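You operate a simulated robot arm through the tools that you are given. There is no shell and no other tool. Be economical: measure what you need, move in short steps, check, and stop when the job is done.

You run a simulated robot arm. Do the job below in one go: nothing can be reset, and whatever is moved stays where it is left.

TASK
Put the black suction cup from the kitting table on the grey tray.
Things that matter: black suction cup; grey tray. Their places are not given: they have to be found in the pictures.

Only the result counts: the job must be done as asked and must still hold three seconds after the hand-in. Knocking over, shifting, dropping, spilling or breaking anything else fails it.

THE ROBOT
A 7-joint arm with a two-finger parallel gripper, fixed in place. Base frame: the origin is at the foot of the arm, x ahead of it, y to its left, z up; the work surface is at about z = 0. Readings come in m, rad, newtons and seconds.
With the tool pointing down near the work surface it reaches from about 0.24 to 0.62 m from the base axis. Its first joint turns from -1.152 to 1.152 rad. Payload 2.6 kg.
Tool frame: the origin (TCP) lies between the finger pads and is the grasp point; the fingertips stand 0.03 m ahead of it; z points along the fingers, y is the line along which they close. The gripper opens to 0.094 m. The fingers are 0.028 m wide and 0.01 m thick; the gripper's body (0.05 by 0.096 m) begins 0.055 m behind the TCP.
Orientation is that of the tool frame in the base frame, as [roll, pitch, yaw] about the fixed x, y, z axes, in that order (R = Rz(yaw) Ry(pitch) Rx(roll)). With the fingers straight down and closing along the base's y, the tool's x points along the base's -x, its y along +y and its z along -z.

THE INTERFACE
- The arm moves only by the tool move_arm. Its argument "deltas" is a list of rows, each a list of 2 entries, a list of its own where there are three numbers: the shift along the tool's x, y, z in units of 400 mm (1.0 is 400 mm), then the turn about the tool's z in units of 45 degrees (1.0 is 45 degrees). In form: [[[dx, dy, dz], spin], ...]. A call has 1 to 10 rows; each row is the pose to reach, as a shift and turn from the pose commanded when the call began, along the tool's axes at that moment. "claw" is the opening, from 0 (shut) to 1 (fully open), set as the call begins (left out, the last holds). A call with a number of a shift or a turn outside -1 to 1 is refused whole. Each row takes 0.2 s and may step no farther than 0.05 m and 0.15 rad from the row before; otherwise, or with a gripper value out of range, the whole call is refused. Where a pose cannot be reached the arm comes as near as it can. A force on the tool above 40 N (or 10 N above the force at the start of the call, whichever is more), or a blocked arm, ends the call early, and 0.2 s more pass. Each finger travels about 0.072 m/s and halts on what it meets, pressing with about 38 N; the grip force reading is that of the motor and also rises with nothing between the fingers. The clock runs only during rows and for 0.2 s after the last one: add rows that repeat a pose to give the fingers time. It gives the time, the measured TCP pose, the force on the tool (base axes), the opening and the grip force at its end, in the units of the frame above (readings bear some noise).
- Cameras (640 x 400 px; columns grow to the right, rows downward): "scene" is fixed at [0.0152, 0.4188, 0.5643]; the picture's right is [-0.92, -0.40, 0.00], its down [-0.23, 0.52, -0.82] and it looks along [0.33, -0.75, -0.57] (base axes); focal length 350 px, centre (320, 200). "wrist" rides on the gripper at [-0.037, 0, -0.058] in the tool frame; the picture's right is [0.00, -1.00, 0.00], its down [0.97, 0.00, -0.24] and it looks along [0.24, 0.00, 0.97] (tool axes); focal length 218 px, centre (320, 200).
- snapshot(camera): a new picture of that camera. It takes no simulated time.
- pixel_to_xyz(camera, pixels): for up to 12 pixels [column, row] of the newest picture of that camera ("zoom" is the newest enlarged one), the place [x, y, z] in the base frame of the surface seen there, good to about 0.003 m. It takes no simulated time.
- inspect(camera, box): a new picture of the part [left, top, right, bottom] of that camera's present view, enlarged. It takes no simulated time.
- close_job(): hands the job in; it is judged then, once.

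Work in short steps. Measure before you move; look again where a grasp or a placing could have gone wrong, and mend it. You have 60 turns and 30 pictures in all, those below and enlarged ones among them. Open the gripper and draw the arm clear of the work before you hand the job in, unless the task says otherwise; then end with one line.

The tools are called after "Emit:" as a command line: name --argument value ..., lists and objects as JSON in quotes. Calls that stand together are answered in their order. move_arm: Moves the arm, as the interface text tells. Its arguments: {"type":"object","properties":{"deltas":{"type":"array","items":{"type":"array"}},"claw":{"type":"number"}},"required":["deltas"]} The other tools are called the same way: snapshot (camera) takes a picture; pixel_to_xyz (camera, pixels) gives the place of the surface under pixels of a picture; inspect (camera, box) takes an enlarged picture of a part of a camera's view; close_job () hands the job in.

At the start:

```text
time: 0.0
tcp_pos: [0.3475, -0.1184, 0.2621]
orientation: [3.141, -0.001, -3.14]
contact_force: [0.1, -0.2, -1.2]
opening: 0.0941
grasp_force: 0.0
```

scene: 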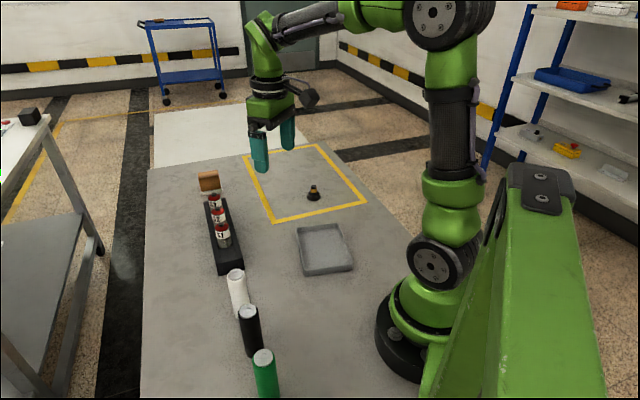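
wrist: 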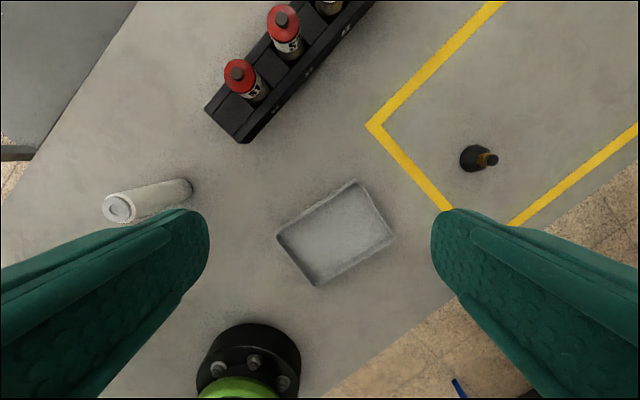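

The suction cup seems to be at scene (313,192) and wrist (478,158), and the tray at scene (325,248). I'll enlarge both views and measure.

Emit:
inspect --camera "scene" --box '[270, 160, 370, 280]'

Emit:
inspect --camera "wrist" --box '[430, 120, 530, 190]'

Emit:
pixel_to_xyz --camera "wrist" --pixels '[[478, 158], [468, 158], [491, 159], [460, 158], [276, 235], [356, 180], [396, 240], [317, 287], [335, 232]]'

Emit:
pixel_to_xyz --camera "scene" --pixels '[[313, 187], [313, 193], [313, 198], [308, 196], [319, 196], [297, 227], [340, 224], [353, 268], [304, 274], [325, 248]]'

```text
3.33 times, centred on (320, 220) of scene
```

zoom: 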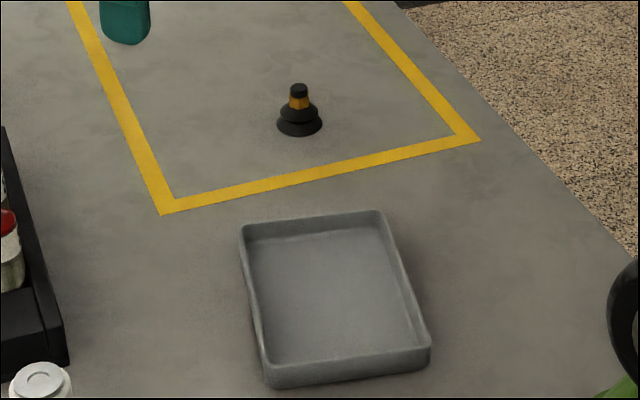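

```text
5.71 times, centred on (480, 155) of wrist
```

zoom: 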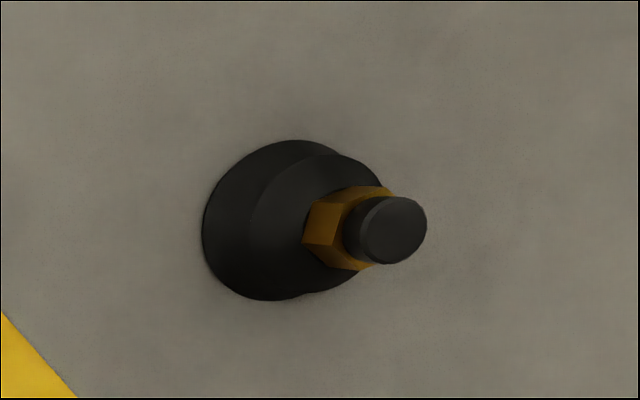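

```text
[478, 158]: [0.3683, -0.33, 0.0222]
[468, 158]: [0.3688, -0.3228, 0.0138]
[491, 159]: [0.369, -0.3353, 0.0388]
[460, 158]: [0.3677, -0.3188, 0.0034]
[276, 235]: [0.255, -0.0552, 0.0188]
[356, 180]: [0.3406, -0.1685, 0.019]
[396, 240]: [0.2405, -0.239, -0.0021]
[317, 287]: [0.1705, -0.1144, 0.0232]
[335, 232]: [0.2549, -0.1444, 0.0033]
```

```text
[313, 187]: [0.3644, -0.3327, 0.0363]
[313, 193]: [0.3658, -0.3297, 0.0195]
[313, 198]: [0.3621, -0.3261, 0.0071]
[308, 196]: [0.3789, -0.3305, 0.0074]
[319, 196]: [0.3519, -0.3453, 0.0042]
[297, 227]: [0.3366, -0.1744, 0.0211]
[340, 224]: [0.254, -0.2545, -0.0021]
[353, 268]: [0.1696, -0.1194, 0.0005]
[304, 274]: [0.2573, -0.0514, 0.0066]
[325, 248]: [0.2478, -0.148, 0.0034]
```

The cup stands upright with its axis near (0.367, -0.336). The nut is at about z 0.03 and the stem top at about 0.04. The tray's centre is near (0.255, -0.146), with a floor of about 0.003 and a rim of about 0.02. I'll move above the cup at z≈0.15 and look again.

Emit:
move_arm --deltas '[[[-0.008, -0.09, 0.045], 0], [[-0.016, -0.18, 0.09], 0], [[-0.024, -0.27, 0.14], 0], [[-0.033, -0.36, 0.185], 0], [[-0.041, -0.45, 0.23], 0], [[-0.049, -0.544, 0.28], 0], [[-0.049, -0.544, 0.28], 0]]' --claw 1

Emit:
snapshot --camera "wrist"

```text
time: 1.6
tcp_pos: [0.3701, -0.3367, 0.1495]
orientation: [-3.141, 0.001, -3.138]
contact_force: [-0.1, 0.0, -0.8]
opening: 0.0941
grasp_force: 0.0
```

```text
25 pictures are left
```

wrist: 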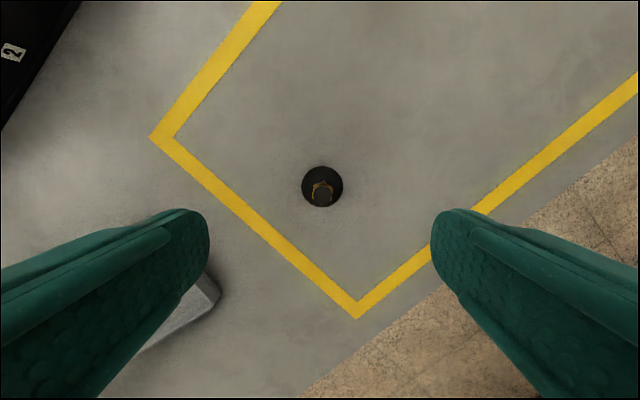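

The cup is centred at wrist (322,188). I'll enlarge it to read the nut's orientation and measure the axis.

Emit:
inspect --camera "wrist" --box '[290, 168, 354, 208]'

Emit:
pixel_to_xyz --camera "wrist" --pixels '[[322, 194], [318, 195], [326, 196], [313, 187], [331, 187], [304, 187], [340, 187], [322, 168], [322, 204]]'

```text
10.00 times, centred on (322, 188) of wrist
```

zoom: 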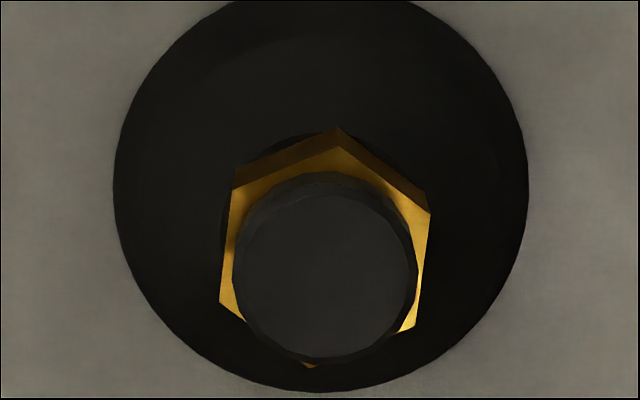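

```text
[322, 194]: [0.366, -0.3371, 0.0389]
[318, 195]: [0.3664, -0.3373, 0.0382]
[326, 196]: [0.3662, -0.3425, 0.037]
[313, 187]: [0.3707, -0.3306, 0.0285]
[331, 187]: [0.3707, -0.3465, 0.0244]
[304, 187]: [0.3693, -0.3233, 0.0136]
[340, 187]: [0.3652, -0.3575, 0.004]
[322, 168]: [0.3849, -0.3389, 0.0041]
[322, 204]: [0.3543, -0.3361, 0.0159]
```

The nut's flats nearly face the fingers and are turned about 7° about the tool's z. The axis is about 2 mm off in tool -y. I'll correct both and descend to TCP z≈0.051, so the tips sit at nut height (0.02–0.03), above the bellows.

Emit:
move_arm --deltas '[[[0.002, -0.005, 0.06], 0.16], [[0.002, -0.005, 0.13], 0.16], [[0.002, -0.005, 0.19], 0.16], [[0.002, -0.005, 0.225], 0.16], [[0.002, -0.005, 0.246], 0.16], [[0.002, -0.005, 0.246], 0.16]]'

Emit:
snapshot --camera "wrist"

Emit:
inspect --camera "scene" --box '[270, 150, 366, 210]'

```text
time: 3.0
tcp_pos: [0.3667, -0.3389, 0.0508]
orientation: [-3.14, 0.001, 3.016]
contact_force: [-0.1, -0.7, -0.5]
opening: 0.0941
grasp_force: 0.1
```

```text
23 pictures are left
```

wrist: 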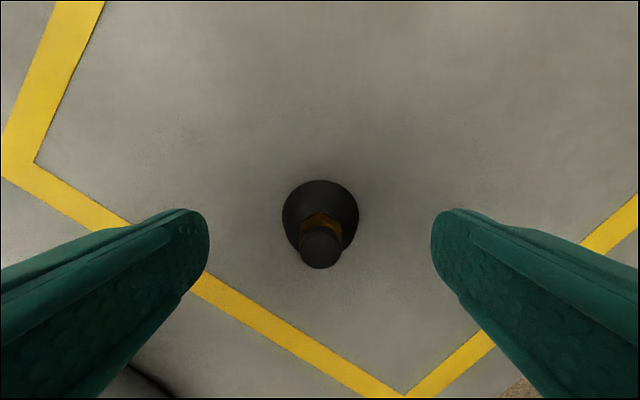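

```text
6.67 times, centred on (318, 180) of scene
```

zoom: 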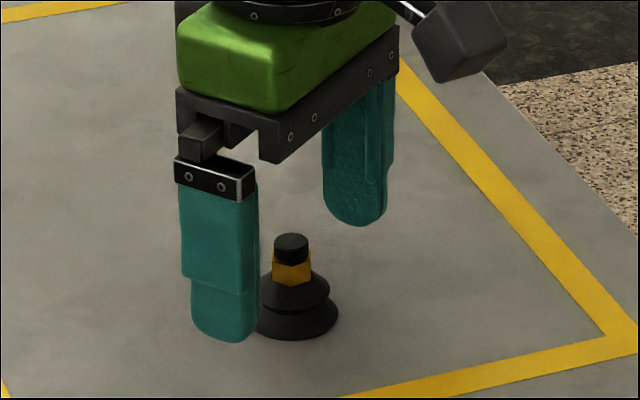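

The cup is centred between the fingers (wrist column 320), and the axis is about 3–4 mm towards tool -x. I'll shift that much and then close slowly.

Emit:
move_arm --deltas '[[[-0.009, 0, 0], 0], [[-0.009, 0, 0], 0]]'

Emit:
move_arm --deltas '[[[0, 0, 0], 0], [[0, 0, 0], 0], [[0, 0, 0], 0], [[0, 0, 0], 0], [[0, 0, 0], 0]]' --claw 0

Emit:
snapshot --camera "wrist"

Emit:
inspect --camera "scene" --box '[270, 150, 366, 210]'

```text
time: 3.6
tcp_pos: [0.3703, -0.3389, 0.0506]
orientation: [-3.141, 0.0, 3.018]
contact_force: [0.8, -0.1, 0.4]
opening: 0.0938
grasp_force: 0.1
```

```text
time: 4.8
tcp_pos: [0.3701, -0.3394, 0.0518]
orientation: [3.141, -0.002, 3.016]
contact_force: [0.3, 0.2, 0.7]
opening: 0.0151
grasp_force: 38.3
```

```text
21 pictures are left
```

wrist: 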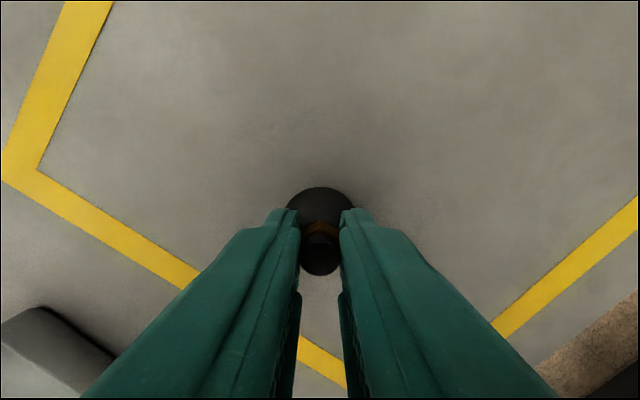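

```text
6.67 times, centred on (318, 180) of scene
```

zoom: 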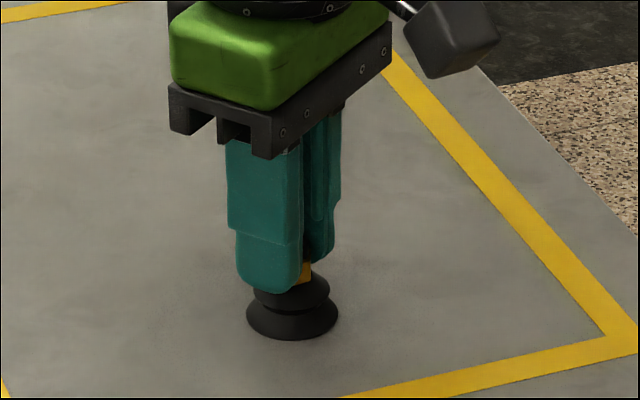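

The fingers hold the nut at 15 mm opening and 38 N. I'll lift it 8 cm straight up and check the hold.

Emit:
move_arm --deltas '[[[0, 0, -0.03], 0], [[0, 0, -0.08], 0], [[0, 0, -0.14], 0], [[0, 0, -0.2], 0], [[0, 0, -0.2], 0]]'

Emit:
snapshot --camera "scene"

Emit:
snapshot --camera "wrist"

```text
time: 6.0
tcp_pos: [0.3709, -0.3398, 0.1313]
orientation: [-3.141, 0.0, 3.018]
contact_force: [-0.6, 0.1, 0.2]
opening: 0.0152
grasp_force: 37.3
```

```text
19 pictures are left
```

scene: 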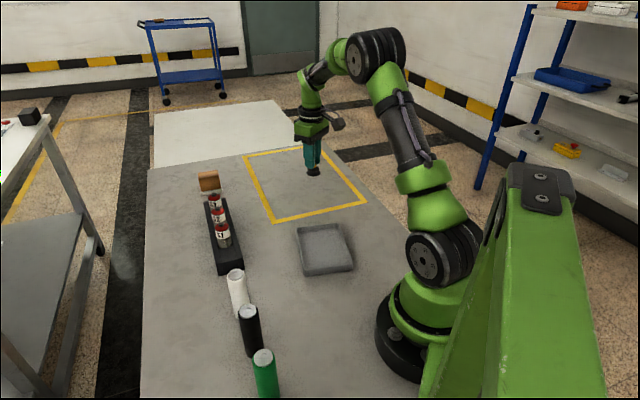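

```text
18 pictures are left
```

wrist: 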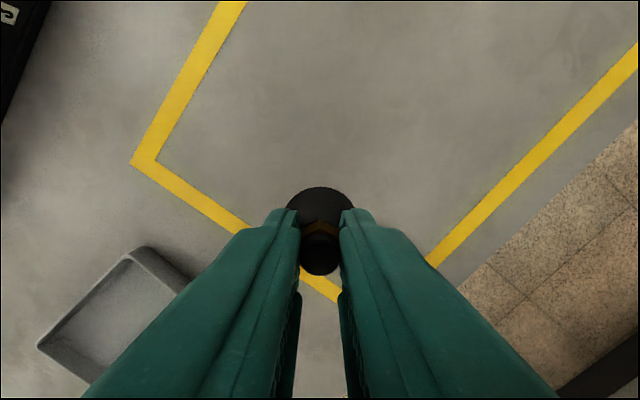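

The cup is held unchanged, with its base at about z 0.08. I'll carry it level to above the tray's centre at (0.255, -0.143).

Emit:
move_arm --deltas '[[[0.058, 0.075, 0], 0], [[0.116, 0.15, 0], 0], [[0.174, 0.225, 0], 0], [[0.232, 0.3, 0], 0], [[0.29, 0.375, 0], 0], [[0.348, 0.45, 0], 0], [[0.348, 0.45, 0], 0]]'

Emit:
snapshot --camera "wrist"

Emit:
inspect --camera "scene" --box '[260, 180, 388, 280]'

Emit:
pixel_to_xyz --camera "scene" --pixels '[[315, 255], [335, 255], [330, 262], [315, 262]]'

```text
time: 7.6
tcp_pos: [0.2548, -0.1427, 0.1282]
orientation: [-3.141, 0.001, 3.016]
contact_force: [0.0, -1.2, -0.4]
opening: 0.0154
grasp_force: 37.6
```

```text
17 pictures are left
```

wrist: 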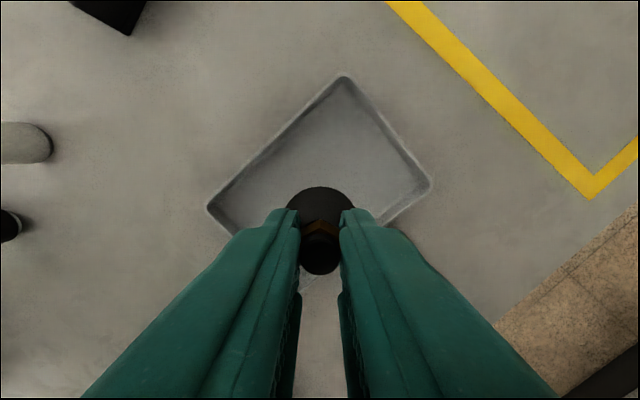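

```text
4.00 times, centred on (324, 230) of scene
```

zoom: 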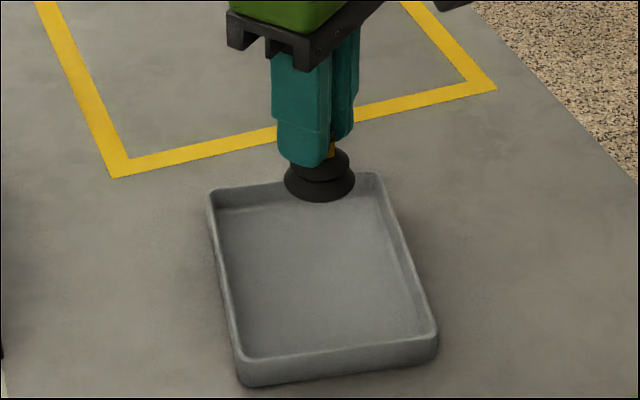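

```text
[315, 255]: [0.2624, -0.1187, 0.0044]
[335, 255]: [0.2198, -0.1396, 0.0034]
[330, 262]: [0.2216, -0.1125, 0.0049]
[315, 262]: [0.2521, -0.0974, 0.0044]
```

The arm is above the tray centre, and the rim corners at wrist (208,210) and (430,185) agree. The tray floor is at z≈0.004, so the cup should touch at TCP z≈0.055. I'll descend to about 0.06 first.

Emit:
move_arm --deltas '[[[0, 0, 0.06], 0], [[0, 0, 0.12], 0], [[0, 0, 0.15], 0], [[0, 0, 0.17], 0], [[0, 0, 0.17], 0]]'

Emit:
inspect --camera "scene" --box '[260, 200, 388, 280]'

```text
time: 8.8
tcp_pos: [0.2566, -0.1426, 0.0621]
orientation: [-3.141, 0.0, 3.015]
contact_force: [0.2, 0.2, -0.2]
opening: 0.0153
grasp_force: 38.5
```

```text
5.00 times, centred on (324, 240) of scene
```

zoom: 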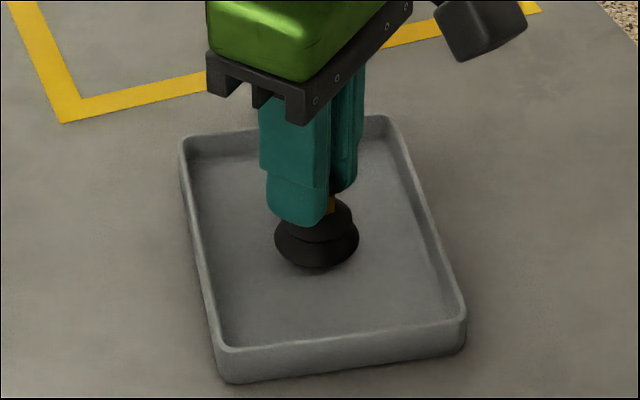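

The cup is inside the tray, about 6–7 mm above the floor. I'll lower it in 1–2 mm steps while watching the force.

Emit:
move_arm --deltas '[[[0, 0, 0.004], 0], [[0, 0, 0.008], 0], [[0, 0, 0.011], 0], [[0, 0, 0.014], 0], [[0, 0, 0.014], 0]]'

```text
time: 10.0
tcp_pos: [0.2561, -0.1436, 0.0572]
orientation: [3.141, 0.0, 3.016]
contact_force: [-0.3, -0.5, -0.4]
opening: 0.0155
grasp_force: 38.3
```

No contact yet at TCP z 0.057, so I'll continue down another 2–3 mm.

Emit:
move_arm --deltas '[[[0, 0, 0.002], 0], [[0, 0, 0.004], 0], [[0, 0, 0.006], 0], [[0, 0, 0.006], 0]]'

```text
time: 11.0
tcp_pos: [0.2558, -0.1426, 0.0548]
orientation: [3.141, 0.003, 3.016]
contact_force: [1.0, 0.6, 8.8]
opening: 0.0155
grasp_force: 37.3
```

The force reads 8.8 N upward, so the cup is standing on the tray floor. I'll open the fingers part way in place.

Emit:
move_arm --deltas '[[[0, 0, -0.001], 0], [[0, 0, -0.001], 0], [[0, 0, -0.001], 0]]' --claw 0.5

Emit:
inspect --camera "scene" --box '[260, 200, 388, 280]'

```text
time: 11.8
tcp_pos: [0.2546, -0.1432, 0.0555]
orientation: [3.14, -0.001, 3.015]
contact_force: [-0.2, 0.2, -0.9]
opening: 0.0469
grasp_force: 0.1
```

```text
5.00 times, centred on (324, 240) of scene
```

zoom: 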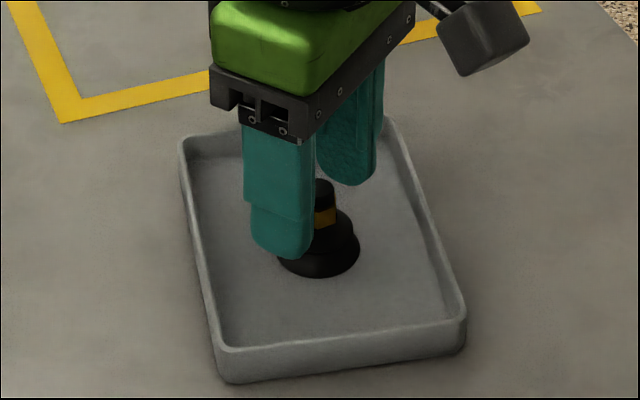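

The cup stands upright and free in the tray. I'll raise the arm straight up and then open fully.

Emit:
move_arm --deltas '[[[0, 0, -0.05], 0], [[0, 0, -0.13], 0], [[0, 0, -0.23], 0], [[0, 0, -0.34], 0], [[0, 0, -0.4], 0], [[0, 0, -0.4], 0]]'

Emit:
move_arm --deltas '[[[0, 0, 0], 0], [[0, 0, 0], 0]]' --claw 1

Emit:
snapshot --camera "scene"

Emit:
pixel_to_xyz --camera "scene" --pixels '[[297, 227], [353, 268], [304, 274]]'

```text
time: 13.2
tcp_pos: [0.2547, -0.1421, 0.215]
orientation: [-3.141, 0.002, 3.018]
contact_force: [0.4, -0.9, 0.2]
opening: 0.0472
grasp_force: 0.0
```

```text
time: 13.8
tcp_pos: [0.2544, -0.1418, 0.2154]
orientation: [-3.141, 0.0, 3.016]
contact_force: [0.2, -1.4, -0.1]
opening: 0.094
grasp_force: 0.0
```

```text
13 pictures are left
```

scene: 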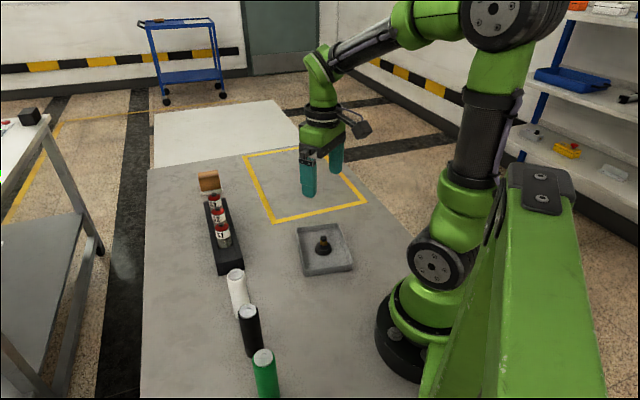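

```text
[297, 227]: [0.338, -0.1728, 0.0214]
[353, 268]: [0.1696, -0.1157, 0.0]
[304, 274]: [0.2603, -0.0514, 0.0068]
```

The cup stands upright in the tray at scene (323,245). The tray hasn't moved, nothing else was disturbed, and the arm is clear with the gripper open, so I'm handing in.

Emit:
close_job

```text
The job is handed in.
```

The black suction cup is standing upright in the middle of the grey tray, the gripper is open and clear, and the job is handed in.
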